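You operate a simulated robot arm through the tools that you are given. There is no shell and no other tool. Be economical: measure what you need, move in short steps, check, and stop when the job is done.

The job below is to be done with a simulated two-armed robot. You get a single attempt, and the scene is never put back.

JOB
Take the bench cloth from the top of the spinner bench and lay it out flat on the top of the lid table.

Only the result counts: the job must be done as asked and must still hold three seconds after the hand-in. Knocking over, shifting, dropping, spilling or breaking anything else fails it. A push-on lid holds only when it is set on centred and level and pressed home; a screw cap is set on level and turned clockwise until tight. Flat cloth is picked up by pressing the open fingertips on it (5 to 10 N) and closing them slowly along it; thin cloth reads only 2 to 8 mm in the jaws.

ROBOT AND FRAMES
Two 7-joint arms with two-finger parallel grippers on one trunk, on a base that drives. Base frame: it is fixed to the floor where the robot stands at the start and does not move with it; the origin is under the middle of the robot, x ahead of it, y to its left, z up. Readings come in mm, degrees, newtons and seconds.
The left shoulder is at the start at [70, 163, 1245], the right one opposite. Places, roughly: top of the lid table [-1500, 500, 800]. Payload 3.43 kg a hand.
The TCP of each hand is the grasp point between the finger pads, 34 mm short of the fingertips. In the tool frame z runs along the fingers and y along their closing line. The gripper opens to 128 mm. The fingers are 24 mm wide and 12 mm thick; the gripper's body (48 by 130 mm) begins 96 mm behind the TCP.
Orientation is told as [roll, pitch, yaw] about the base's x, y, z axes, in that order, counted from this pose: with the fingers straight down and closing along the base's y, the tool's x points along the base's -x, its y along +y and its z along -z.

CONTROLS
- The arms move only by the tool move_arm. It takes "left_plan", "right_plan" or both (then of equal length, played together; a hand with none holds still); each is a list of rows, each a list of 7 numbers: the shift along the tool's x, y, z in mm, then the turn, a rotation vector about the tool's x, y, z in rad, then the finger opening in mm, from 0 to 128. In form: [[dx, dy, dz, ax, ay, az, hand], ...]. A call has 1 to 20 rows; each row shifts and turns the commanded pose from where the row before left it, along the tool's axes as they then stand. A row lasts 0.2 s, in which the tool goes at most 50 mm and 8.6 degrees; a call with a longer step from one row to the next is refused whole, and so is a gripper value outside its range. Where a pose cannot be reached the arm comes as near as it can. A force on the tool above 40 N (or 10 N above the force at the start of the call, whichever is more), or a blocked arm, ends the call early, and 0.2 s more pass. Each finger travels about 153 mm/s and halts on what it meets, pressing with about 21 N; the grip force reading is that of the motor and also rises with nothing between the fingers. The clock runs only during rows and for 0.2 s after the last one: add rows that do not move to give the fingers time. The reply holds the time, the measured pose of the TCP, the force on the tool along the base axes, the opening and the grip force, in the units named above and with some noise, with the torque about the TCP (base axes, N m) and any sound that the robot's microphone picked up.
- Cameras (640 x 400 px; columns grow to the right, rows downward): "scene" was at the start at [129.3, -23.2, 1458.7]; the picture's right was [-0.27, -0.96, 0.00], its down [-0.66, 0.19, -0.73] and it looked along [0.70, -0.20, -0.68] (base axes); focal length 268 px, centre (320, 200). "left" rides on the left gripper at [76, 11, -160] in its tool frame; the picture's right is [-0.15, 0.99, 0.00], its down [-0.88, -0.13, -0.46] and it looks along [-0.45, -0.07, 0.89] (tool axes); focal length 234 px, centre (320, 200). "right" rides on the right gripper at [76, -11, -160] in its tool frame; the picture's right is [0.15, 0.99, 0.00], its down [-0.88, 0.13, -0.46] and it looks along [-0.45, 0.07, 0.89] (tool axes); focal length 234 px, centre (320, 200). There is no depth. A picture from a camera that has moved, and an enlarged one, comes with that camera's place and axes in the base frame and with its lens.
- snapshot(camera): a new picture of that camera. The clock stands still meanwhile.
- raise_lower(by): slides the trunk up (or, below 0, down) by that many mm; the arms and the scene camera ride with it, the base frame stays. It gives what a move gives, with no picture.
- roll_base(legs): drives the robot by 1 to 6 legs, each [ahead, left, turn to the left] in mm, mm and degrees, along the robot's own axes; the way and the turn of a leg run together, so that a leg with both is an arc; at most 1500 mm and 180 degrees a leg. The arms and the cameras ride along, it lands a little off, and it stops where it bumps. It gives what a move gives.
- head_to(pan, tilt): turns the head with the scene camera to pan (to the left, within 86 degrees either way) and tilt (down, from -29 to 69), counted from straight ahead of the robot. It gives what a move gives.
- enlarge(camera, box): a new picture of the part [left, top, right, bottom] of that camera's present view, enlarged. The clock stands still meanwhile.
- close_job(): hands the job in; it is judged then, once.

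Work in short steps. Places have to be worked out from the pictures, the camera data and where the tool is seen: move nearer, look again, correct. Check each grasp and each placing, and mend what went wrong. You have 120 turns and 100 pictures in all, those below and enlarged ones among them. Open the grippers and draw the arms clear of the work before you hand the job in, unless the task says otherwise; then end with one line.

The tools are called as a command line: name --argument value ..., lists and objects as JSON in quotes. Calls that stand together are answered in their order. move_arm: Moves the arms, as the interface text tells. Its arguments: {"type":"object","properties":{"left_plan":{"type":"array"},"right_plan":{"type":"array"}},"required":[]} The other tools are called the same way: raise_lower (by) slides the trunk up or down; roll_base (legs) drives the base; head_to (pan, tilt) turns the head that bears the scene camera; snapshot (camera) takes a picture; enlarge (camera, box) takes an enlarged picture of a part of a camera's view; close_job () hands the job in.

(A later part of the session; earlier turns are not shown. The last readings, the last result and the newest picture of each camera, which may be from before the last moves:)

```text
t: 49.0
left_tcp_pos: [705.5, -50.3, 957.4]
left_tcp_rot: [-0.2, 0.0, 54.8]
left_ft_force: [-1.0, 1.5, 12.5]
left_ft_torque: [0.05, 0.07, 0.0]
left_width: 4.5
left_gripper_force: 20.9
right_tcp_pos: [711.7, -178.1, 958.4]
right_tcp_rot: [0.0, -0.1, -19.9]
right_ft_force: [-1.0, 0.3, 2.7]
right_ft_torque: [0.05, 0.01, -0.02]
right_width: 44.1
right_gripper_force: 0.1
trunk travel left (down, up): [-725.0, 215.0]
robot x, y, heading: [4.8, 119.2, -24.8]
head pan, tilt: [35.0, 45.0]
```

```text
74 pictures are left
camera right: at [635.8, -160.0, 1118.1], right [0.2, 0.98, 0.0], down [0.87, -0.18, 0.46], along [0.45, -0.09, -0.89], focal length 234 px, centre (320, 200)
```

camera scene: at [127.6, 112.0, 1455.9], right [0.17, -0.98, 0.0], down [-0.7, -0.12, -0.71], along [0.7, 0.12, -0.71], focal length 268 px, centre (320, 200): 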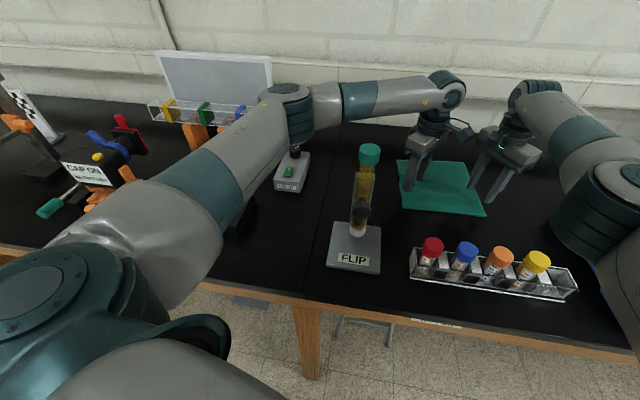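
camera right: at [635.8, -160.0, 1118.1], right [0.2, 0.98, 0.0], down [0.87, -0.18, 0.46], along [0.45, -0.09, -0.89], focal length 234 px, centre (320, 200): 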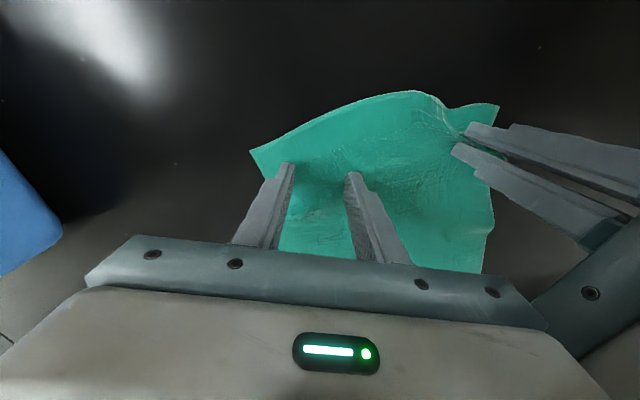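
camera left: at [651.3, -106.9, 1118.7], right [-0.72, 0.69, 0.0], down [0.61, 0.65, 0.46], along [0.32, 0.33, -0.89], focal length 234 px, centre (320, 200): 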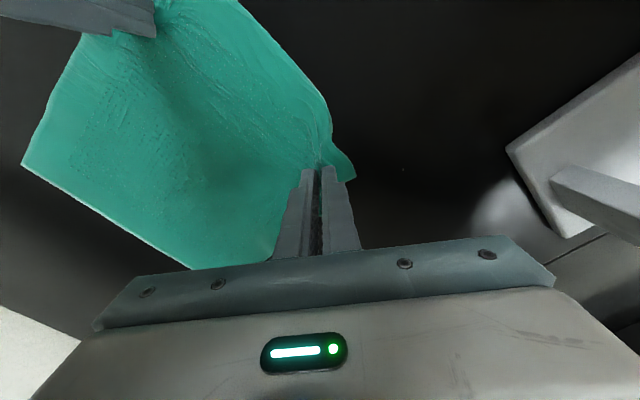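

Both tips on cloth, 2.7 N. I press a further 0.8 mm and check.

move_arm --right_plan '[[0, 0, 0.8, 0, 0, 0, 44], [0, 0, 0, 0, 0, 0, 44]]'

```text
t: 49.6
left_tcp_pos: [704.5, -50.1, 958.5]
left_tcp_rot: [-0.3, 0.0, 54.8]
left_ft_force: [-0.5, 0.3, 12.2]
left_ft_torque: [0.03, 0.03, -0.03]
left_width: 4.5
left_gripper_force: 20.8
right_tcp_pos: [710.5, -176.9, 957.5]
right_tcp_rot: [0.0, -0.3, -19.9]
right_ft_force: [0.8, -0.2, 6.6]
right_ft_torque: [0.0, -0.01, -0.03]
right_width: 43.7
right_gripper_force: 0.0
trunk travel left (down, up): [-725.0, 215.0]
robot x, y, heading: [1.1, 120.7, -24.7]
head pan, tilt: [35.0, 45.0]
```

6.6 N; close slowly in two halves to watch the force.

move_arm --right_plan '[[0, 0, 0, 0, 0, 0, 41], [0, 0, 0, 0, 0, 0, 38], [0, 0, 0, 0, 0, 0, 35], [0, 0, 0, 0, 0, 0, 32], [0, 0, 0, 0, 0, 0, 29], [0, 0, 0, 0, 0, 0, 26], [0, 0, 0, 0, 0, 0, 23], [0, 0, 0, 0, 0, 0, 20]]'

snapshot --camera "right"

```text
t: 51.4
left_tcp_pos: [704.4, -49.3, 956.7]
left_tcp_rot: [-0.3, 0.0, 54.8]
left_ft_force: [0.1, 0.7, 10.3]
left_ft_torque: [0.03, 0.0, 0.02]
left_width: 4.9
left_gripper_force: 21.1
right_tcp_pos: [710.8, -175.5, 958.1]
right_tcp_rot: [0.0, -0.1, -19.9]
right_ft_force: [0.6, 1.1, 8.1]
right_ft_torque: [-0.03, 0.02, -0.02]
right_width: 18.7
right_gripper_force: 0.1
trunk travel left (down, up): [-725.0, 215.0]
robot x, y, heading: [-0.1, 119.3, -25.2]
head pan, tilt: [35.0, 45.0]
```

```text
73 pictures are left
camera right: at [635.3, -160.0, 1117.2], right [0.2, 0.98, 0.0], down [0.87, -0.18, 0.46], along [0.45, -0.09, -0.89], focal length 234 px, centre (320, 200)
```

right: 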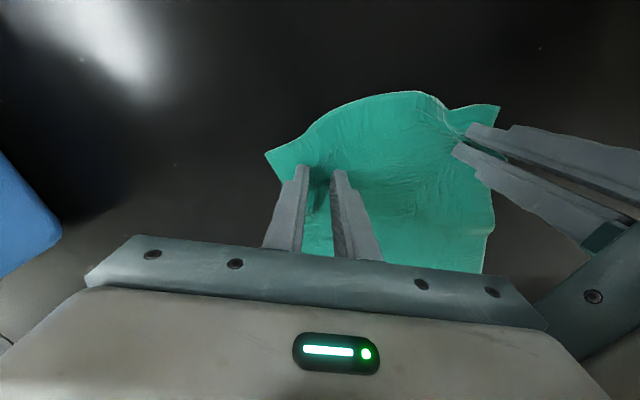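

A fold is forming between the fingers and force is 8 N. Continue closing.

move_arm --right_plan '[[0, 0, 0, 0, 0, 0, 17], [0, 0, 0, 0, 0, 0, 15], [0, 0, 0, 0, 0, 0, 13], [0, 0, 0, 0, 0, 0, 11], [0, 0, 0, 0, 0, 0, 9], [0, 0, 0, 0, 0, 0, 7], [0, 0, 0, 0, 0, 0, 5], [0, 0, 0, 0, 0, 0, 3], [0, 0, 0, 0, 0, 0, 1], [0, 0, 0, 0, 0, 0, 0], [0, 0, 0, 0, 0, 0, 0]]'

snapshot --camera "right"

```text
t: 53.8
left_tcp_pos: [705.2, -50.9, 958.2]
left_tcp_rot: [-0.2, 0.1, 54.8]
left_ft_force: [0.4, 1.0, 9.8]
left_ft_torque: [0.05, -0.01, 0.0]
left_width: 5.0
left_gripper_force: 21.4
right_tcp_pos: [710.4, -177.8, 957.3]
right_tcp_rot: [-0.1, -0.1, -19.9]
right_ft_force: [0.8, 0.0, 10.1]
right_ft_torque: [-0.03, -0.01, 0.01]
right_width: 0.0
right_gripper_force: 21.2
trunk travel left (down, up): [-725.0, 215.0]
robot x, y, heading: [0.7, 118.8, -24.9]
head pan, tilt: [35.0, 45.0]
```

```text
72 pictures are left
camera right: at [635.3, -160.0, 1117.2], right [0.2, 0.98, 0.0], down [0.87, -0.18, 0.46], along [0.45, -0.09, -0.89], focal length 234 px, centre (320, 200)
```

right: 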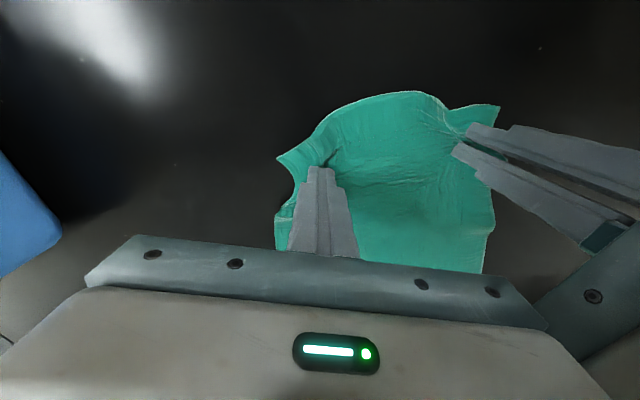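

Reads 0 again, but the cloth clearly gathered. I lift the right hand 15 mm while closed to see if cloth follows.

move_arm --right_plan '[[0, 0, -8, 0, 0, 0, 0], [0, 0, -12, 0, 0, 0, 0]]'

snapshot --camera "right"

snapshot --camera "left"

```text
t: 54.4
left_tcp_pos: [705.6, -50.9, 957.7]
left_tcp_rot: [-0.2, -0.1, 54.7]
left_ft_force: [-2.2, 3.1, 13.4]
left_ft_torque: [0.09, 0.11, 0.02]
left_width: 4.6
left_gripper_force: 21.4
right_tcp_pos: [709.6, -178.6, 976.9]
right_tcp_rot: [0.0, -0.1, -19.9]
right_ft_force: [0.1, -0.2, 0.0]
right_ft_torque: [0.02, 0.01, -0.02]
right_width: 0.3
right_gripper_force: 21.3
trunk travel left (down, up): [-725.0, 215.0]
robot x, y, heading: [3.2, 116.7, -24.9]
head pan, tilt: [35.0, 45.0]
```

```text
71 pictures are left
camera right: at [634.4, -160.7, 1136.1], right [0.2, 0.98, 0.0], down [0.87, -0.18, 0.46], along [0.45, -0.09, -0.89], focal length 234 px, centre (320, 200)
```

right: 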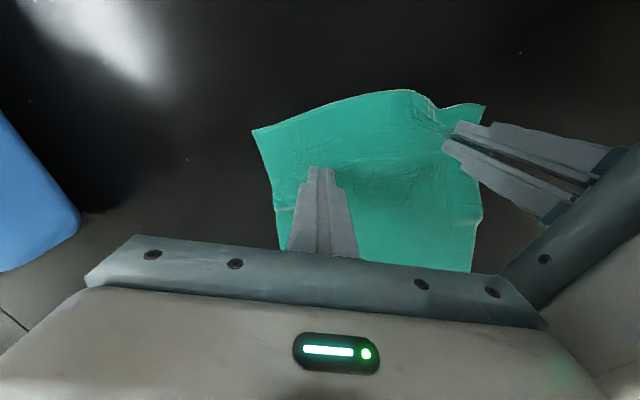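

```text
70 pictures are left
camera left: at [651.8, -106.7, 1118.4], right [-0.72, 0.69, 0.0], down [0.61, 0.65, 0.46], along [0.32, 0.33, -0.89], focal length 234 px, centre (320, 200)
```

left: 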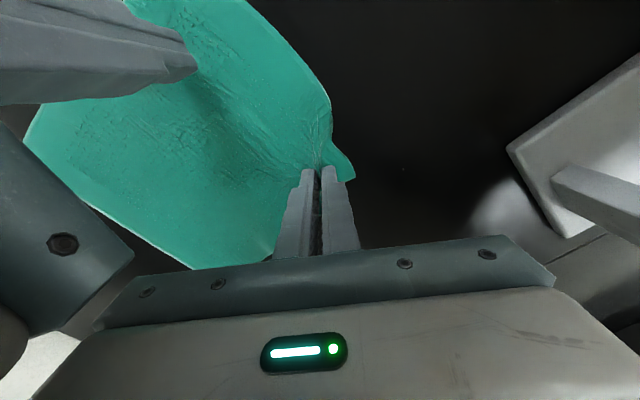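

Not held. I retry with a wider opening (58) for a taller fold, centred about (702,−186).

move_arm --right_plan '[[4.8, -10.2, 0, 0, 0, 0, 58], [0, 0, 10, 0, 0, 0, 58], [0, 0, 8, 0, 0, 0, 58], [0, 0, 0, 0, 0, 0, 58]]'

snapshot --camera "right"

```text
t: 55.4
left_tcp_pos: [704.1, -51.6, 958.3]
left_tcp_rot: [-0.1, 0.0, 54.9]
left_ft_force: [-1.9, 1.0, 12.9]
left_ft_torque: [0.03, 0.09, -0.01]
left_width: 4.6
left_gripper_force: 21.1
right_tcp_pos: [703.0, -184.8, 958.6]
right_tcp_rot: [0.0, -0.2, -19.9]
right_ft_force: [-0.4, 1.1, 2.0]
right_ft_torque: [-0.01, 0.02, 0.0]
right_width: 57.8
right_gripper_force: 0.1
trunk travel left (down, up): [-725.0, 215.0]
robot x, y, heading: [1.6, 119.8, -25.0]
head pan, tilt: [35.0, 45.0]
```

```text
69 pictures are left
camera right: at [627.6, -168.2, 1118.3], right [0.2, 0.98, 0.0], down [0.87, -0.18, 0.46], along [0.45, -0.09, -0.89], focal length 234 px, centre (320, 200)
```

right: 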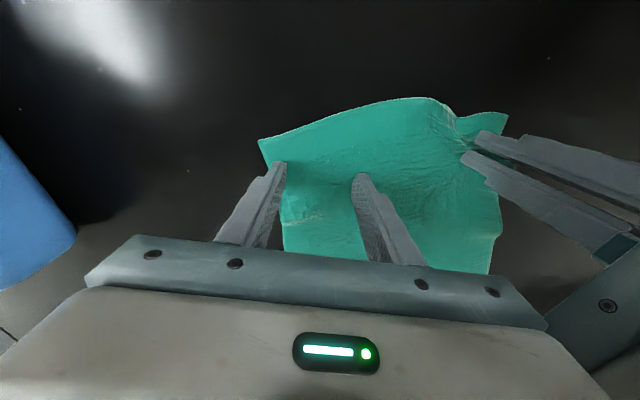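

Outer tip is at the very edge; I shift 9 mm inward and press to ~7 N.

move_arm --right_plan '[[0, 9, -4, 0, 0, 0, 58], [0, 0, 4, 0, 0, 0, 58], [0, 0, 1, 0, 0, 0, 58], [0, 0, 0, 0, 0, 0, 58]]'

```text
t: 56.4
left_tcp_pos: [705.2, -50.4, 957.9]
left_tcp_rot: [-0.2, 0.0, 54.8]
left_ft_force: [-1.1, 1.0, 12.7]
left_ft_torque: [0.03, 0.1, -0.02]
left_width: 4.6
left_gripper_force: 21.1
right_tcp_pos: [705.0, -175.2, 958.5]
right_tcp_rot: [0.1, -0.1, -19.9]
right_ft_force: [0.7, 0.5, 2.9]
right_ft_torque: [-0.01, 0.04, -0.02]
right_width: 57.9
right_gripper_force: 0.0
trunk travel left (down, up): [-725.0, 215.0]
robot x, y, heading: [1.3, 119.5, -24.8]
head pan, tilt: [35.0, 45.0]
```

move_arm --right_plan '[[0, 0, 0.8, 0, 0, 0, 58], [0, 0, 0, 0, 0, 0, 56], [0, 0, 0, 0, 0, 0, 54], [0, 0, 0, 0, 0, 0, 52], [0, 0, 0, 0, 0, 0, 50], [0, 0, 0, 0, 0, 0, 48], [0, 0, 0, 0, 0, 0, 46], [0, 0, 0, 0, 0, 0, 44], [0, 0, 0, 0, 0, 0, 42], [0, 0, 0, 0, 0, 0, 40], [0, 0, 0, 0, 0, 0, 38], [0, 0, 0, 0, 0, 0, 36], [0, 0, 0, 0, 0, 0, 34], [0, 0, 0, 0, 0, 0, 32], [0, 0, 0, 0, 0, 0, 30], [0, 0, 0, 0, 0, 0, 28], [0, 0, 0, 0, 0, 0, 26], [0, 0, 0, 0, 0, 0, 24]]'

enlarge --camera "right" --box '[220, 80, 440, 270]'

```text
t: 60.2
left_tcp_pos: [703.6, -51.1, 957.3]
left_tcp_rot: [-0.2, 0.1, 54.7]
left_ft_force: [1.5, -3.3, 8.4]
left_ft_torque: [-0.1, -0.06, 0.01]
left_width: 4.6
left_gripper_force: 20.7
right_tcp_pos: [705.5, -175.8, 958.0]
right_tcp_rot: [0.0, -0.1, -19.9]
right_ft_force: [0.9, 3.4, 11.6]
right_ft_torque: [0.11, 0.05, 0.04]
right_width: 23.1
right_gripper_force: 0.1
trunk travel left (down, up): [-725.0, 215.0]
robot x, y, heading: [1.1, 117.3, -24.9]
head pan, tilt: [35.0, 45.0]
```

```text
2.11 times, centred on (330, 175) of right
camera zoom: at [630.2, -158.6, 1117.1], right [0.2, 0.98, 0.0], down [0.87, -0.18, 0.46], along [0.45, -0.09, -0.89], focal length 493 px, centre (299, 253)
```

zoom: 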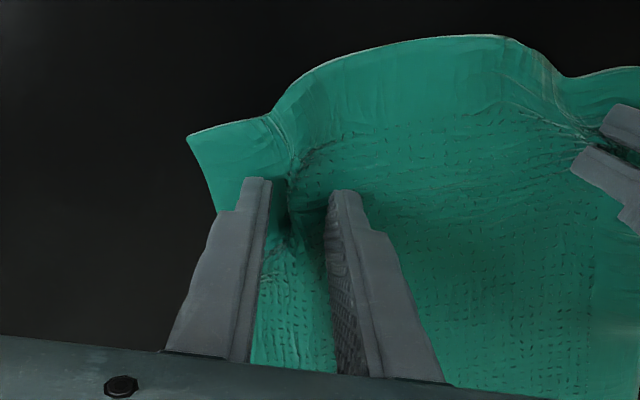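

A clear fold is between the fingers and force is 11.6 N; I ease 0.5 mm and finish closing.

move_arm --right_plan '[[0, 0, -0.5, 0, 0, 0, 22], [0, 0, 0, 0, 0, 0, 20], [0, 0, 0, 0, 0, 0, 18], [0, 0, 0, 0, 0, 0, 16], [0, 0, 0, 0, 0, 0, 14], [0, 0, 0, 0, 0, 0, 12], [0, 0, 0, 0, 0, 0, 10], [0, 0, 0, 0, 0, 0, 8], [0, 0, 0, 0, 0, 0, 6], [0, 0, 0, 0, 0, 0, 4], [0, 0, 0, 0, 0, 0, 2], [0, 0, 0, 0, 0, 0, 0], [0, 0, 0, 0, 0, 0, 0]]'

```text
t: 63.0
left_tcp_pos: [704.6, -50.8, 958.4]
left_tcp_rot: [-0.3, 0.1, 54.8]
left_ft_force: [0.7, -8.7, 8.2]
left_ft_torque: [-0.28, -0.04, -0.06]
left_width: 4.6
left_gripper_force: 21.0
right_tcp_pos: [704.7, -175.1, 959.0]
right_tcp_rot: [0.0, -0.1, -19.9]
right_ft_force: [1.2, 9.9, 13.0]
right_ft_torque: [0.35, 0.0, 0.04]
right_width: 7.1
right_gripper_force: 21.1
trunk travel left (down, up): [-725.0, 215.0]
robot x, y, heading: [2.5, 123.9, -25.1]
head pan, tilt: [35.0, 45.0]
```

Gripped: right 7.1 mm, left 4.6 mm, with the edge taut between hands (9 N). I ease the tension 4 mm and lift both together.

move_arm --left_plan '[[0, 0, 0, 0, 0, 0, 0], [0, 0, -15, 0, 0, 0, 0], [0, 0, -30, 0, 0, 0, 0], [0, 0, -35, 0, 0, 0, 0]]' --right_plan '[[1.4, 3.8, 0, 0, 0, 0, 0], [0, 0, -15, 0, 0, 0, 0], [0, 0, -30, 0, 0, 0, 0], [0, 0, -35, 0, 0, 0, 0]]'

snapshot --camera "scene"

snapshot --camera "right"

```text
t: 64.0
left_tcp_pos: [706.0, -51.6, 1037.0]
left_tcp_rot: [-0.1, 0.1, 54.7]
left_ft_force: [1.0, -5.6, -0.7]
left_ft_torque: [-0.19, 0.0, -0.03]
left_width: 4.6
left_gripper_force: 21.2
right_tcp_pos: [706.2, -171.4, 1035.6]
right_tcp_rot: [0.0, 0.0, -19.9]
right_ft_force: [-0.3, 5.7, -0.4]
right_ft_torque: [0.17, 0.02, 0.07]
right_width: 3.8
right_gripper_force: 20.9
trunk travel left (down, up): [-725.0, 215.0]
robot x, y, heading: [2.3, 120.4, -24.9]
head pan, tilt: [35.0, 45.0]
```

```text
67 pictures are left
camera scene: at [124.9, 112.4, 1455.9], right [0.17, -0.98, 0.0], down [-0.7, -0.12, -0.71], along [0.7, 0.12, -0.71], focal length 268 px, centre (320, 200)
```

scene: 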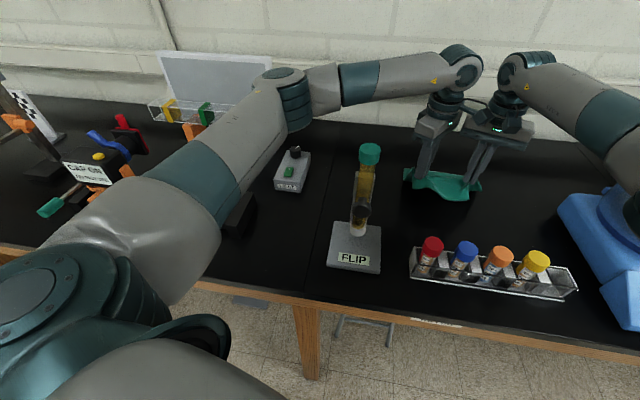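

```text
66 pictures are left
camera right: at [630.8, -155.7, 1195.7], right [0.2, 0.98, 0.0], down [0.87, -0.18, 0.46], along [0.45, -0.09, -0.89], focal length 234 px, centre (320, 200)
```

right: 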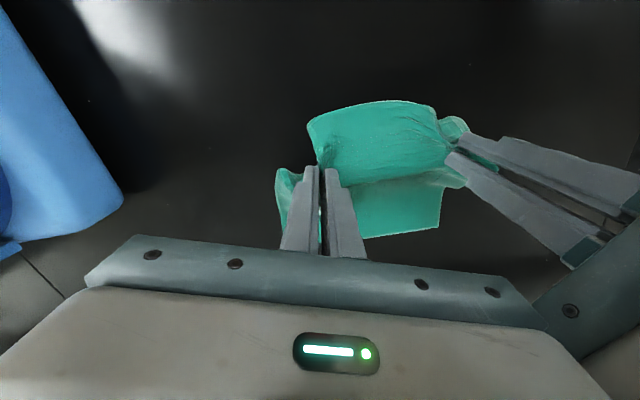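

Both hold the cloth, which hangs from its near edge. I raise the arms and trunk well above everything.

move_arm --left_plan '[[0, 0, -30, 0, 0, 0, 0], [0, 0, -35, 0, 0, 0, 0], [0, 0, -35, 0, 0, 0, 0]]' --right_plan '[[0, 0, -30, 0, 0, 0, 0], [0, 0, -35, 0, 0, 0, 0], [0, 0, -35, 0, 0, 0, 0]]'

raise_lower --by 205

head_to --pan 10 --tilt 40

snapshot --camera "scene"

```text
t: 64.8
left_tcp_pos: [706.1, -50.7, 1134.8]
left_tcp_rot: [-0.1, 0.0, 54.8]
left_ft_force: [-0.1, -4.6, 0.4]
left_ft_torque: [-0.16, -0.02, -0.02]
left_width: 4.6
left_gripper_force: 20.9
right_tcp_pos: [705.4, -171.0, 1136.9]
right_tcp_rot: [0.0, 0.0, -19.9]
right_ft_force: [0.6, 3.0, 0.2]
right_ft_torque: [0.1, 0.01, 0.03]
right_width: 3.8
right_gripper_force: 21.4
trunk travel left (down, up): [-725.0, 215.0]
robot x, y, heading: [-1.2, 120.8, -25.0]
head pan, tilt: [35.0, 45.0]
```

```text
t: 67.0
left_tcp_pos: [706.8, -51.0, 1339.6]
left_tcp_rot: [0.0, 0.0, 54.8]
left_ft_force: [0.0, -3.3, -0.1]
left_ft_torque: [-0.17, 0.02, -0.02]
left_width: 4.6
left_gripper_force: 21.5
right_tcp_pos: [707.0, -171.9, 1340.3]
right_tcp_rot: [0.0, 0.1, -19.9]
right_ft_force: [-0.4, 3.3, 0.3]
right_ft_torque: [0.14, 0.0, 0.0]
right_width: 3.7
right_gripper_force: 20.4
trunk travel left (down, up): [-930.0, 10.0]
robot x, y, heading: [2.0, 119.5, -24.9]
head pan, tilt: [35.0, 45.0]
```

```text
t: 67.9
left_tcp_pos: [707.3, -52.2, 1339.9]
left_tcp_rot: [0.1, -0.1, 54.9]
left_ft_force: [-0.1, -3.2, 0.6]
left_ft_torque: [-0.17, -0.06, -0.04]
left_width: 4.5
left_gripper_force: 21.0
right_tcp_pos: [705.7, -170.9, 1340.6]
right_tcp_rot: [0.0, 0.0, -19.8]
right_ft_force: [-0.9, 3.5, 0.4]
right_ft_torque: [0.11, 0.03, 0.03]
right_width: 3.6
right_gripper_force: 20.5
trunk travel left (down, up): [-930.0, 10.0]
robot x, y, heading: [0.6, 120.5, -25.0]
head pan, tilt: [10.0, 40.0]
```

```text
65 pictures are left
camera scene: at [128.3, 76.1, 1668.2], right [-0.26, -0.97, 0.0], down [-0.62, 0.17, -0.77], along [0.74, -0.2, -0.64], focal length 268 px, centre (320, 200)
```

scene: 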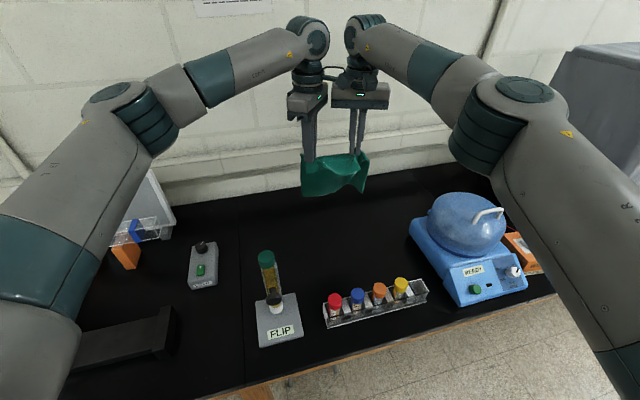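

Cloth is lifted clear and everything on the bench is undisturbed. I back away 350 mm straight from the bench.

roll_base --legs '[[-317, -148, 0]]'

head_to --pan 86 --tilt 30

snapshot --camera "scene"

head_to --pan -86 --tilt 30

snapshot --camera "scene"

```text
t: 70.2
left_tcp_pos: [358.9, -51.5, 1338.1]
left_tcp_rot: [0.0, 0.1, 54.8]
left_ft_force: [0.4, -3.2, -0.8]
left_ft_torque: [-0.15, 0.02, -0.05]
left_width: 4.7
left_gripper_force: 21.4
right_tcp_pos: [355.6, -171.0, 1338.8]
right_tcp_rot: [0.0, 0.1, -20.0]
right_ft_force: [-0.2, 3.8, -0.4]
right_ft_torque: [0.08, 0.05, 0.05]
right_width: 3.9
right_gripper_force: 21.1
trunk travel left (down, up): [-930.0, 10.0]
robot x, y, heading: [-350.8, 121.2, -24.9]
head pan, tilt: [10.0, 40.0]
```

```text
t: 71.7
left_tcp_pos: [353.8, -52.3, 1341.3]
left_tcp_rot: [-0.2, -0.1, 54.8]
left_ft_force: [-0.2, -3.4, 0.0]
left_ft_torque: [-0.15, 0.0, -0.04]
left_width: 4.4
left_gripper_force: 21.2
right_tcp_pos: [354.0, -171.1, 1340.8]
right_tcp_rot: [0.0, 0.0, -19.9]
right_ft_force: [1.2, 3.1, -0.1]
right_ft_torque: [0.14, 0.01, 0.03]
right_width: 3.7
right_gripper_force: 21.6
trunk travel left (down, up): [-930.0, 10.0]
robot x, y, heading: [-348.6, 120.4, -25.0]
head pan, tilt: [85.9, 30.0]
```

```text
64 pictures are left
camera scene: at [-262.1, 176.6, 1683.6], right [0.87, -0.49, 0.0], down [-0.24, -0.44, -0.87], along [0.42, 0.76, -0.5], focal length 268 px, centre (320, 200)
```

scene: 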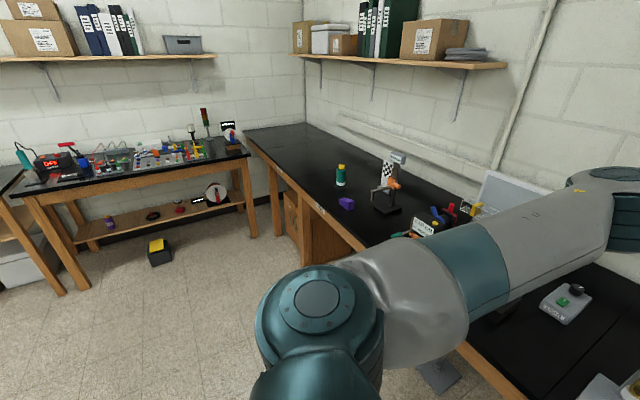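

```text
t: 74.2
left_tcp_pos: [355.1, -52.3, 1340.6]
left_tcp_rot: [0.0, -0.1, 54.9]
left_ft_force: [0.2, -3.5, -0.2]
left_ft_torque: [-0.13, 0.01, -0.03]
left_width: 4.2
left_gripper_force: 20.9
right_tcp_pos: [354.4, -171.0, 1341.1]
right_tcp_rot: [0.0, 0.0, -19.8]
right_ft_force: [0.0, 3.0, 0.4]
right_ft_torque: [0.12, 0.0, -0.02]
right_width: 3.7
right_gripper_force: 21.1
trunk travel left (down, up): [-930.0, 10.0]
robot x, y, heading: [-349.0, 121.0, -25.0]
head pan, tilt: [-85.9, 30.0]
```

```text
63 pictures are left
camera scene: at [-337.7, 13.0, 1683.6], right [-0.93, 0.36, 0.0], down [0.18, 0.47, -0.87], along [-0.31, -0.81, -0.5], focal length 268 px, centre (320, 200)
```

scene: 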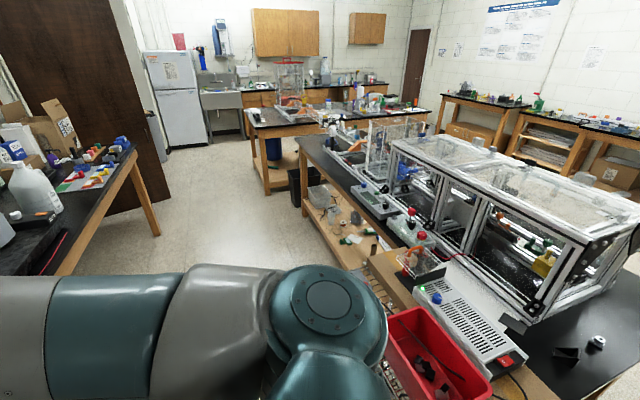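

The arms are above all nearby objects; base turning circle is clear. I turn left to face +y and look toward the lid table.

roll_base --legs '[[0, 0, 115]]'

head_to --pan 70 --tilt 30

snapshot --camera "scene"

```text
t: 79.5
left_tcp_pos: [-518.2, 826.5, 1339.1]
left_tcp_rot: [0.0, 0.0, 171.7]
left_ft_force: [4.1, 1.1, 0.5]
left_ft_torque: [0.07, -0.14, -0.12]
left_width: 4.5
left_gripper_force: 20.7
right_tcp_pos: [-411.0, 877.9, 1340.5]
right_tcp_rot: [0.0, 0.0, 97.0]
right_ft_force: [-2.4, -1.9, 0.6]
right_ft_torque: [-0.06, 0.12, -0.01]
right_width: 3.5
right_gripper_force: 20.9
trunk travel left (down, up): [-930.0, 10.0]
robot x, y, heading: [-348.4, 124.8, 92.0]
head pan, tilt: [-85.9, 30.0]
```

```text
t: 81.9
left_tcp_pos: [-516.8, 825.4, 1339.8]
left_tcp_rot: [-0.1, 0.0, 171.7]
left_ft_force: [3.2, 1.1, 0.0]
left_ft_torque: [0.05, -0.08, -0.11]
left_width: 4.4
left_gripper_force: 21.3
right_tcp_pos: [-411.2, 878.5, 1341.2]
right_tcp_rot: [0.0, 0.1, 97.0]
right_ft_force: [-3.2, -1.6, -0.2]
right_ft_torque: [-0.11, 0.09, -0.05]
right_width: 3.4
right_gripper_force: 20.9
trunk travel left (down, up): [-930.0, 10.0]
robot x, y, heading: [-347.4, 120.1, 92.0]
head pan, tilt: [70.0, 30.0]
```

```text
62 pictures are left
camera scene: at [-439.2, 197.3, 1683.6], right [0.31, 0.95, 0.0], down [0.48, -0.16, -0.87], along [-0.82, 0.27, -0.5], focal length 268 px, centre (320, 200)
```

scene: 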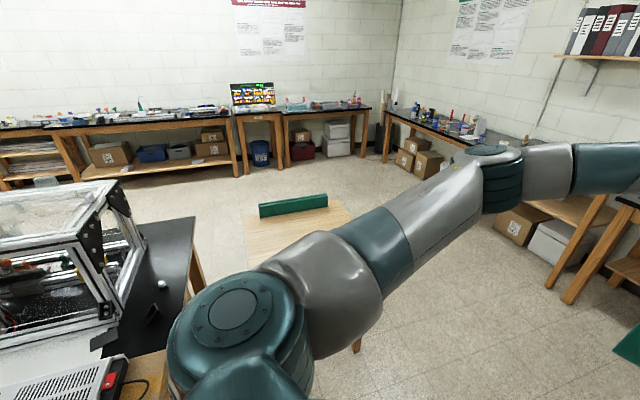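

The lid table is the light wooden one: roughly x −1860…−1140, y 178…788, with a long green block along its far edge (x≈−1800). I step 200 mm toward +y, turn to face −x, and look again.

roll_base --legs '[[200, 0, 0], [0, 0, 88]]'

head_to --pan 0 --tilt 38

snapshot --camera "scene"

```text
t: 87.2
left_tcp_pos: [-1072.2, 193.7, 1339.8]
left_tcp_rot: [-0.1, 0.0, -101.4]
left_ft_force: [-1.9, 3.3, -0.5]
left_ft_torque: [0.11, 0.03, -0.1]
left_width: 4.2
left_gripper_force: 21.4
right_tcp_pos: [-1120.1, 302.7, 1339.5]
right_tcp_rot: [0.1, 0.0, -176.2]
right_ft_force: [2.3, -3.1, -0.1]
right_ft_torque: [-0.08, -0.05, -0.03]
right_width: 3.4
right_gripper_force: 21.6
trunk travel left (down, up): [-930.0, 10.0]
robot x, y, heading: [-358.0, 319.4, 178.9]
head pan, tilt: [70.0, 30.0]
```

```text
t: 88.7
left_tcp_pos: [-1072.8, 193.4, 1339.4]
left_tcp_rot: [-0.2, 0.0, -101.6]
left_ft_force: [-0.7, 2.8, -0.3]
left_ft_torque: [0.11, 0.06, -0.11]
left_width: 4.4
left_gripper_force: 21.1
right_tcp_pos: [-1118.7, 302.5, 1341.5]
right_tcp_rot: [0.0, -0.1, -176.1]
right_ft_force: [1.4, -2.7, 0.0]
right_ft_torque: [-0.12, -0.06, -0.01]
right_width: 3.3
right_gripper_force: 21.0
trunk travel left (down, up): [-930.0, 10.0]
robot x, y, heading: [-360.2, 318.3, 178.8]
head pan, tilt: [0.0, 38.0]
```

```text
61 pictures are left
camera scene: at [-495.0, 322.1, 1671.2], right [0.02, 1.0, 0.0], down [0.62, -0.01, -0.79], along [-0.79, 0.02, -0.62], focal length 268 px, centre (320, 200)
```

scene: 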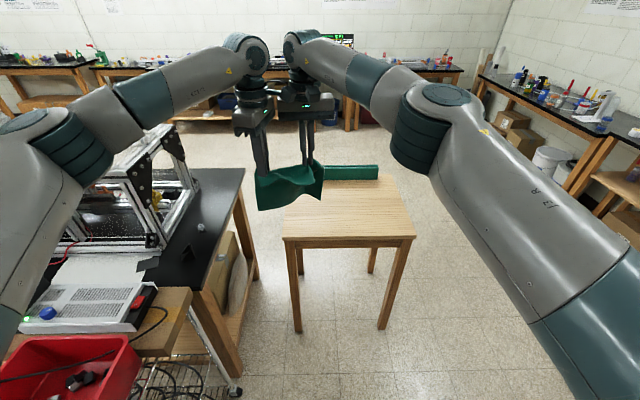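

The lid table top spans about x −1325…−1870, y 180…775, the green block beyond x≈−1790. I square the cloth's held edge to the robot (rotate the hand line −23°), then drive to bring the cloth over the table.

move_arm --left_plan '[[-2.4, -5.4, 0, 0, 0, 0.1, 0], [-2.4, -5.4, 0, 0, 0, 0.1, 0], [-2.4, -5.4, 0, 0, 0, 0.1, 0], [-2.4, -5.4, 0, 0, 0, 0.1, 0]]' --right_plan '[[5.8, -0.8, 0, 0, 0, 0.1, 0], [5.8, -0.8, 0, 0, 0, 0.1, 0], [5.8, -0.8, 0, 0, 0, 0.1, 0], [5.8, -0.8, 0, 0, 0, 0.1, 0]]'

roll_base --legs '[[0, -228, 1.1], [510, 0, 0]]'

head_to --pan 0 --tilt 48

snapshot --camera "scene"

snapshot --camera "right"

snapshot --camera "left"

```text
t: 89.7
left_tcp_pos: [-1096.3, 192.5, 1338.9]
left_tcp_rot: [-0.1, 0.0, -124.5]
left_ft_force: [0.2, 0.8, -0.6]
left_ft_torque: [0.04, -0.01, 0.07]
left_width: 4.4
left_gripper_force: 21.2
right_tcp_pos: [-1096.8, 306.2, 1340.0]
right_tcp_rot: [0.0, 0.0, 160.9]
right_ft_force: [0.2, -0.5, -0.6]
right_ft_torque: [0.0, -0.01, 0.04]
right_width: 3.5
right_gripper_force: 20.8
trunk travel left (down, up): [-930.0, 10.0]
robot x, y, heading: [-356.9, 321.7, 178.9]
head pan, tilt: [0.0, 38.0]
```

```text
t: 93.9
left_tcp_pos: [-1595.2, 404.6, 1341.5]
left_tcp_rot: [-0.1, 0.0, -123.3]
left_ft_force: [-0.6, 1.0, 0.0]
left_ft_torque: [0.03, 0.02, 0.05]
left_width: 4.1
left_gripper_force: 20.8
right_tcp_pos: [-1598.5, 518.1, 1342.4]
right_tcp_rot: [0.1, 0.0, 162.1]
right_ft_force: [0.0, -0.6, 0.2]
right_ft_torque: [-0.02, -0.02, 0.06]
right_width: 3.2
right_gripper_force: 21.3
trunk travel left (down, up): [-930.0, 10.0]
robot x, y, heading: [-857.1, 547.9, 180.0]
head pan, tilt: [0.0, 38.0]
```

```text
t: 94.7
left_tcp_pos: [-1596.6, 403.9, 1339.0]
left_tcp_rot: [-0.1, 0.0, -123.3]
left_ft_force: [0.9, 0.5, 0.5]
left_ft_torque: [-0.01, 0.01, 0.04]
left_width: 4.1
left_gripper_force: 21.5
right_tcp_pos: [-1599.3, 517.5, 1340.2]
right_tcp_rot: [0.0, 0.0, 162.1]
right_ft_force: [0.1, -0.8, 0.3]
right_ft_torque: [-0.02, 0.0, 0.0]
right_width: 3.3
right_gripper_force: 20.9
trunk travel left (down, up): [-930.0, 10.0]
robot x, y, heading: [-858.6, 547.4, 179.6]
head pan, tilt: [0.0, 48.0]
```

```text
60 pictures are left
camera scene: at [-991.1, 547.8, 1656.8], right [0.0, 1.0, 0.0], down [0.74, 0.0, -0.67], along [-0.67, 0.0, -0.74], focal length 268 px, centre (320, 200)
```

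scene: 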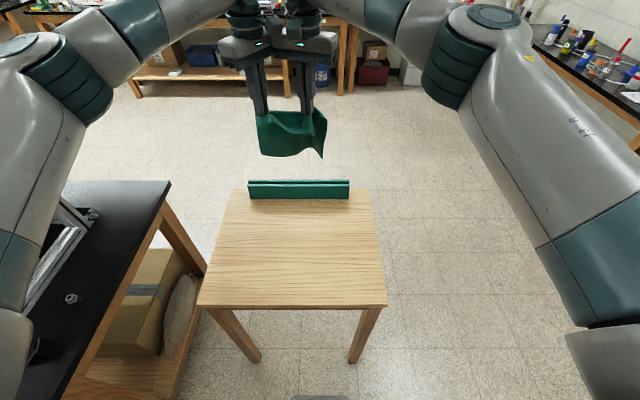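

```text
59 pictures are left
camera right: at [-1524.1, 506.2, 1500.0], right [-0.17, -0.99, 0.0], down [-0.88, 0.15, 0.46], along [-0.45, 0.07, -0.89], focal length 234 px, centre (320, 200)
```

right: 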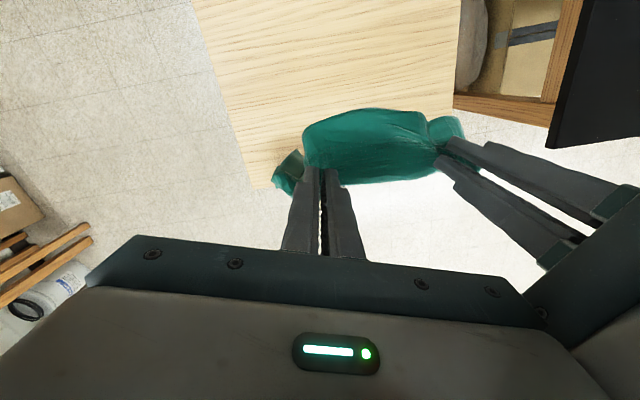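

```text
58 pictures are left
camera left: at [-1546.2, 461.3, 1500.2], right [0.75, -0.66, 0.0], down [-0.59, -0.67, 0.46], along [-0.3, -0.34, -0.89], focal length 234 px, centre (320, 200)
```

left: 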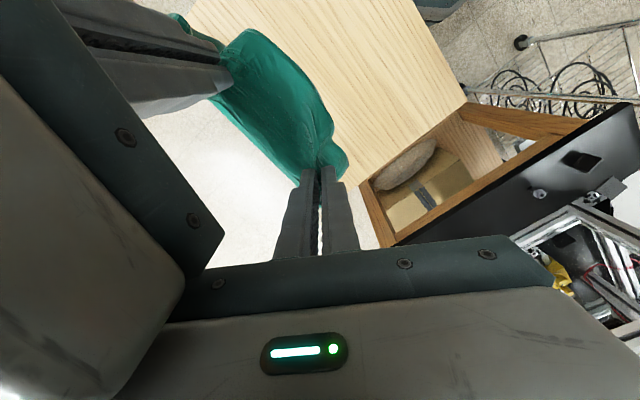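

Table edges are near x −1305…−1815, y 165…765, z ≈ 800–820. I drive 30 mm ahead and lower the trunk 260 mm so the cloth's lower edge nears the table.

roll_base --legs '[[30, 0, 0]]'

raise_lower --by -260

snapshot --camera "scene"

snapshot --camera "right"

```text
t: 95.5
left_tcp_pos: [-1617.7, 405.0, 1344.2]
left_tcp_rot: [-0.4, -0.2, -123.2]
left_ft_force: [0.9, 0.0, 0.4]
left_ft_torque: [0.01, 0.08, 0.05]
left_width: 4.1
left_gripper_force: 20.9
right_tcp_pos: [-1621.6, 516.7, 1346.7]
right_tcp_rot: [0.1, -0.4, 162.0]
right_ft_force: [0.0, 0.5, 0.1]
right_ft_torque: [0.01, 0.09, 0.04]
right_width: 3.3
right_gripper_force: 20.6
trunk travel left (down, up): [-930.0, 10.0]
robot x, y, heading: [-884.7, 545.9, 180.2]
head pan, tilt: [0.0, 48.0]
```

```text
t: 98.2
left_tcp_pos: [-1626.5, 404.3, 1080.3]
left_tcp_rot: [-0.1, 0.1, -123.2]
left_ft_force: [-0.2, 0.4, -0.1]
left_ft_torque: [0.03, -0.03, 0.06]
left_width: 4.1
left_gripper_force: 21.1
right_tcp_pos: [-1628.7, 517.0, 1081.2]
right_tcp_rot: [0.1, 0.0, 162.1]
right_ft_force: [0.6, -1.0, 0.4]
right_ft_torque: [0.02, -0.02, 0.06]
right_width: 3.3
right_gripper_force: 20.7
trunk travel left (down, up): [-670.0, 270.0]
robot x, y, heading: [-894.1, 548.2, 179.8]
head pan, tilt: [0.0, 48.0]
```

```text
57 pictures are left
camera scene: at [-1020.3, 547.8, 1396.8], right [0.0, 1.0, 0.0], down [0.74, 0.0, -0.67], along [-0.67, 0.0, -0.74], focal length 268 px, centre (320, 200)
```

scene: 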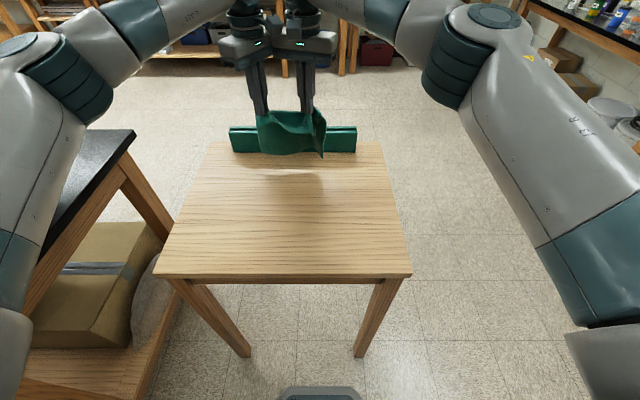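

```text
56 pictures are left
camera right: at [-1553.2, 505.9, 1240.5], right [-0.16, -0.99, 0.0], down [-0.88, 0.15, 0.46], along [-0.45, 0.07, -0.89], focal length 234 px, centre (320, 200)
```

right: 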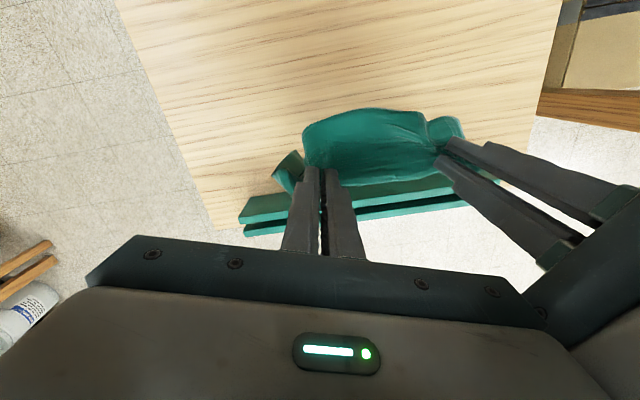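

Let me look closely at how the cloth hangs.

enlarge --camera "scene" --box '[200, 40, 400, 200]'

enlarge --camera "right" --box '[220, 80, 500, 260]'

```text
2.50 times, centred on (300, 120) of scene
camera zoom: at [-1020.3, 547.8, 1396.8], right [0.0, 1.0, 0.0], down [0.74, 0.0, -0.67], along [-0.67, 0.0, -0.74], focal length 670 px, centre (370, 400)
```

zoom: 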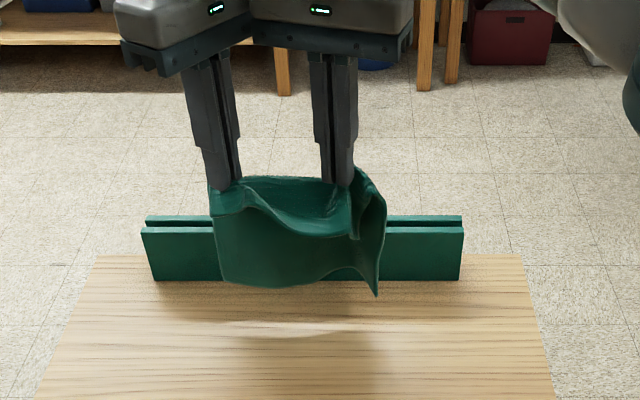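

```text
2.22 times, centred on (360, 170) of right
camera zoom: at [-1553.2, 505.9, 1240.5], right [-0.16, -0.99, 0.0], down [-0.88, 0.15, 0.46], along [-0.45, 0.07, -0.89], focal length 520 px, centre (231, 267)
```

zoom: 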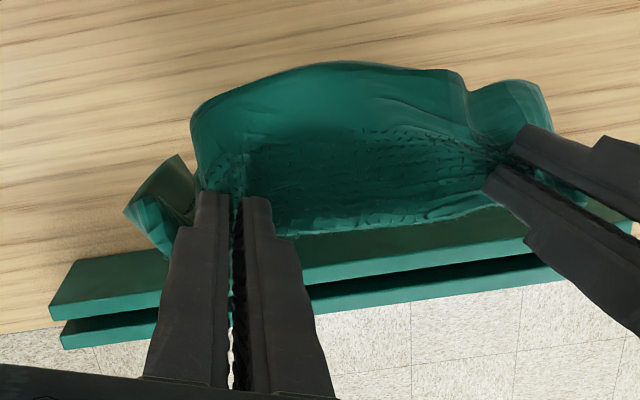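

The back panel hangs about 130 mm, with a ~70 mm flap on the robot side. I lower to bring the bottom edge to the table, TCP about 980.

raise_lower --by -95

enlarge --camera "scene" --box '[200, 40, 400, 200]'

```text
t: 99.5
left_tcp_pos: [-1626.6, 404.8, 984.7]
left_tcp_rot: [-0.1, 0.0, -123.2]
left_ft_force: [0.5, 1.0, -0.5]
left_ft_torque: [0.03, 0.01, 0.05]
left_width: 4.1
left_gripper_force: 21.6
right_tcp_pos: [-1629.3, 517.1, 985.6]
right_tcp_rot: [0.1, -0.1, 162.1]
right_ft_force: [-0.3, -0.6, 0.4]
right_ft_torque: [-0.02, -0.01, 0.08]
right_width: 3.2
right_gripper_force: 20.9
trunk travel left (down, up): [-575.0, 365.0]
robot x, y, heading: [-888.5, 542.3, 179.8]
head pan, tilt: [0.0, 48.0]
```

```text
2.50 times, centred on (300, 120) of scene
camera zoom: at [-1019.8, 547.8, 1301.9], right [0.0, 1.0, 0.0], down [0.74, 0.0, -0.67], along [-0.67, 0.0, -0.74], focal length 670 px, centre (370, 400)
```

zoom: 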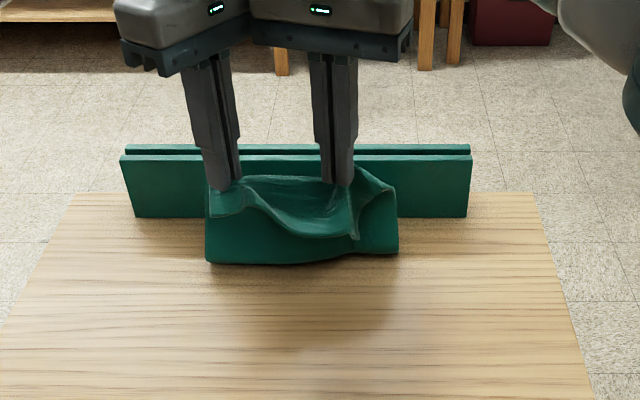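

The bottom edge has touched down and spread straight. Now I pull back toward the robot while lowering, 45 mm each way.

move_arm --left_plan '[[8.2, 12.6, 10, 0, 0, 0, 0], [8.2, 12.6, 15, 0, 0, 0, 0], [8.2, 12.6, 15, 0, 0, 0, 0], [0, 0, 0, 0, 0, 0, 0]]' --right_plan '[[14.3, -4.6, 10, 0, 0, 0, 0], [14.3, -4.6, 15, 0, 0, 0, 0], [14.3, -4.6, 15, 0, 0, 0, 0], [0, 0, 0, 0, 0, 0, 0]]'

enlarge --camera "scene" --box '[200, 40, 400, 200]'

snapshot --camera "right"

```text
t: 100.5
left_tcp_pos: [-1582.9, 404.1, 945.8]
left_tcp_rot: [0.0, 0.0, -123.2]
left_ft_force: [-0.1, 0.8, -0.3]
left_ft_torque: [0.04, 0.01, 0.05]
left_width: 3.9
left_gripper_force: 21.1
right_tcp_pos: [-1584.2, 516.5, 945.5]
right_tcp_rot: [0.0, -0.1, 162.1]
right_ft_force: [0.5, -0.7, -0.7]
right_ft_torque: [-0.02, -0.02, 0.03]
right_width: 3.5
right_gripper_force: 20.5
trunk travel left (down, up): [-575.0, 365.0]
robot x, y, heading: [-887.4, 550.4, 180.1]
head pan, tilt: [0.0, 48.0]
```

```text
2.50 times, centred on (300, 120) of scene
camera zoom: at [-1020.1, 547.8, 1301.8], right [0.0, 1.0, 0.0], down [0.74, 0.0, -0.67], along [-0.67, 0.0, -0.74], focal length 670 px, centre (370, 400)
```

zoom: 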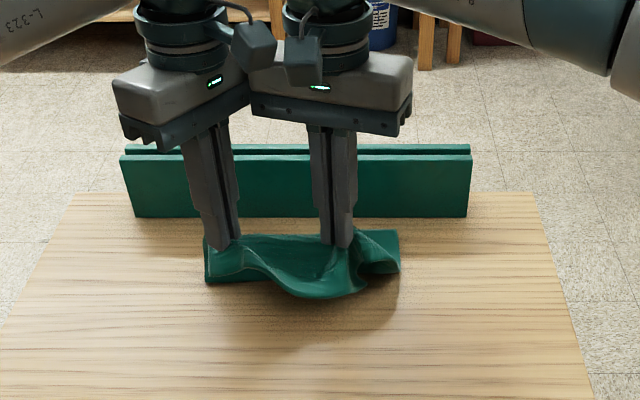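

```text
51 pictures are left
camera right: at [-1507.8, 505.1, 1104.8], right [-0.16, -0.99, 0.0], down [-0.88, 0.15, 0.46], along [-0.45, 0.07, -0.89], focal length 234 px, centre (320, 200)
```

right: 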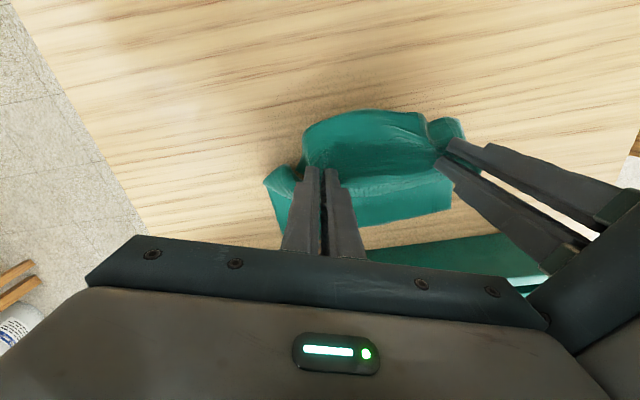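

The back panel is laying out behind the hands. Continue 40 mm more each way.

move_arm --left_plan '[[8.2, 12.6, 13, 0, 0, 0, 0], [8.2, 12.6, 13, 0, 0, 0, 0], [8.2, 12.6, 13, 0, 0, 0, 0], [0, 0, 0, 0, 0, 0, 0]]' --right_plan '[[14.3, -4.6, 13, 0, 0, 0, 0], [14.3, -4.6, 13, 0, 0, 0, 0], [14.3, -4.6, 13, 0, 0, 0, 0], [0, 0, 0, 0, 0, 0, 0]]'

enlarge --camera "scene" --box '[200, 80, 400, 240]'

snapshot --camera "right"

```text
t: 101.5
left_tcp_pos: [-1537.6, 405.2, 905.9]
left_tcp_rot: [-0.1, 0.0, -123.3]
left_ft_force: [-0.1, 0.0, 0.0]
left_ft_torque: [0.02, 0.01, 0.02]
left_width: 4.0
left_gripper_force: 21.2
right_tcp_pos: [-1538.2, 517.0, 906.3]
right_tcp_rot: [0.1, 0.0, 162.1]
right_ft_force: [0.6, -0.5, 0.0]
right_ft_torque: [-0.04, 0.02, 0.04]
right_width: 3.5
right_gripper_force: 21.2
trunk travel left (down, up): [-575.0, 365.0]
robot x, y, heading: [-889.1, 546.6, 179.9]
head pan, tilt: [0.0, 48.0]
```

```text
2.50 times, centred on (300, 160) of scene
camera zoom: at [-1020.3, 547.9, 1301.8], right [0.0, 1.0, 0.0], down [0.74, 0.0, -0.67], along [-0.67, 0.0, -0.74], focal length 670 px, centre (370, 300)
```

zoom: 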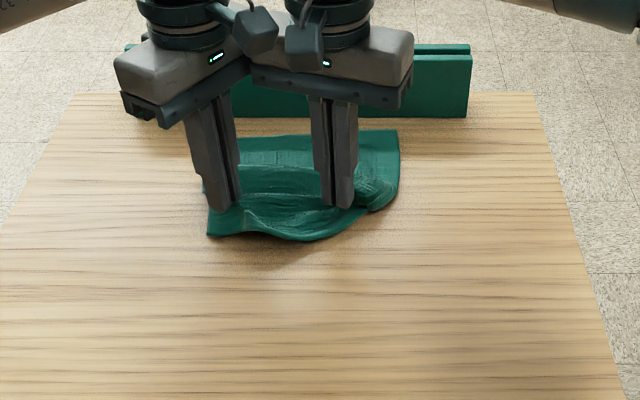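

```text
49 pictures are left
camera right: at [-1462.5, 506.0, 1065.4], right [-0.17, -0.99, 0.0], down [-0.88, 0.15, 0.46], along [-0.45, 0.07, -0.89], focal length 234 px, centre (320, 200)
```

right: 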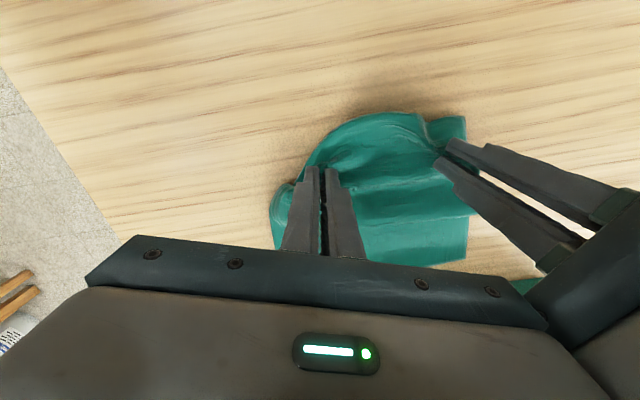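

Laying out nicely, the flap falls outward. Continue 30 mm down and 25 mm back.

move_arm --left_plan '[[7, 10.4, 14, 0, 0, 0, 0], [7, 10.4, 14, 0, 0, 0, 0], [0, 0, 0, 0, 0, 0, 0]]' --right_plan '[[11.9, -3.9, 14, 0, 0, 0, 0], [11.9, -3.9, 14, 0, 0, 0, 0], [0, 0, 0, 0, 0, 0, 0]]'

enlarge --camera "scene" --box '[200, 80, 400, 240]'

```text
t: 102.1
left_tcp_pos: [-1514.2, 405.8, 886.8]
left_tcp_rot: [-0.9, -0.2, -123.2]
left_ft_force: [3.5, -0.5, 12.8]
left_ft_torque: [-0.02, -0.23, 0.05]
left_width: 4.3
left_gripper_force: 21.0
right_tcp_pos: [-1515.9, 516.7, 890.8]
right_tcp_rot: [0.9, -0.7, 162.0]
right_ft_force: [5.4, 3.2, 19.8]
right_ft_torque: [0.1, -0.07, -0.01]
right_width: 3.3
right_gripper_force: 21.0
trunk travel left (down, up): [-575.0, 365.0]
robot x, y, heading: [-887.3, 549.5, 180.1]
head pan, tilt: [0.0, 48.0]
stopped in row 3 (right hand): the force on the tool passed its limit (the readings are from after the stop); the commanded pose is now the measured one
```

```text
2.50 times, centred on (300, 160) of scene
camera zoom: at [-1017.5, 548.3, 1302.5], right [0.0, 1.0, 0.0], down [0.74, 0.0, -0.67], along [-0.67, 0.0, -0.74], focal length 670 px, centre (370, 300)
```

zoom: 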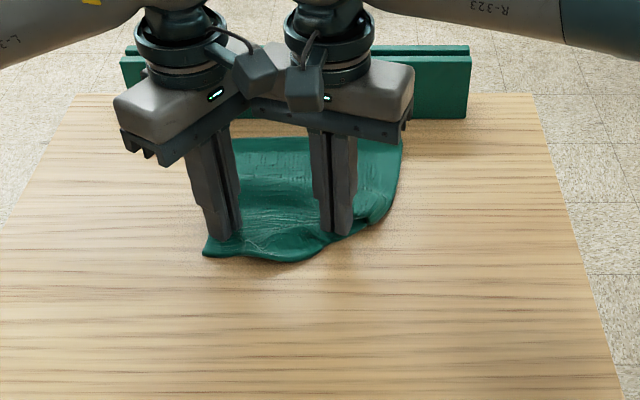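

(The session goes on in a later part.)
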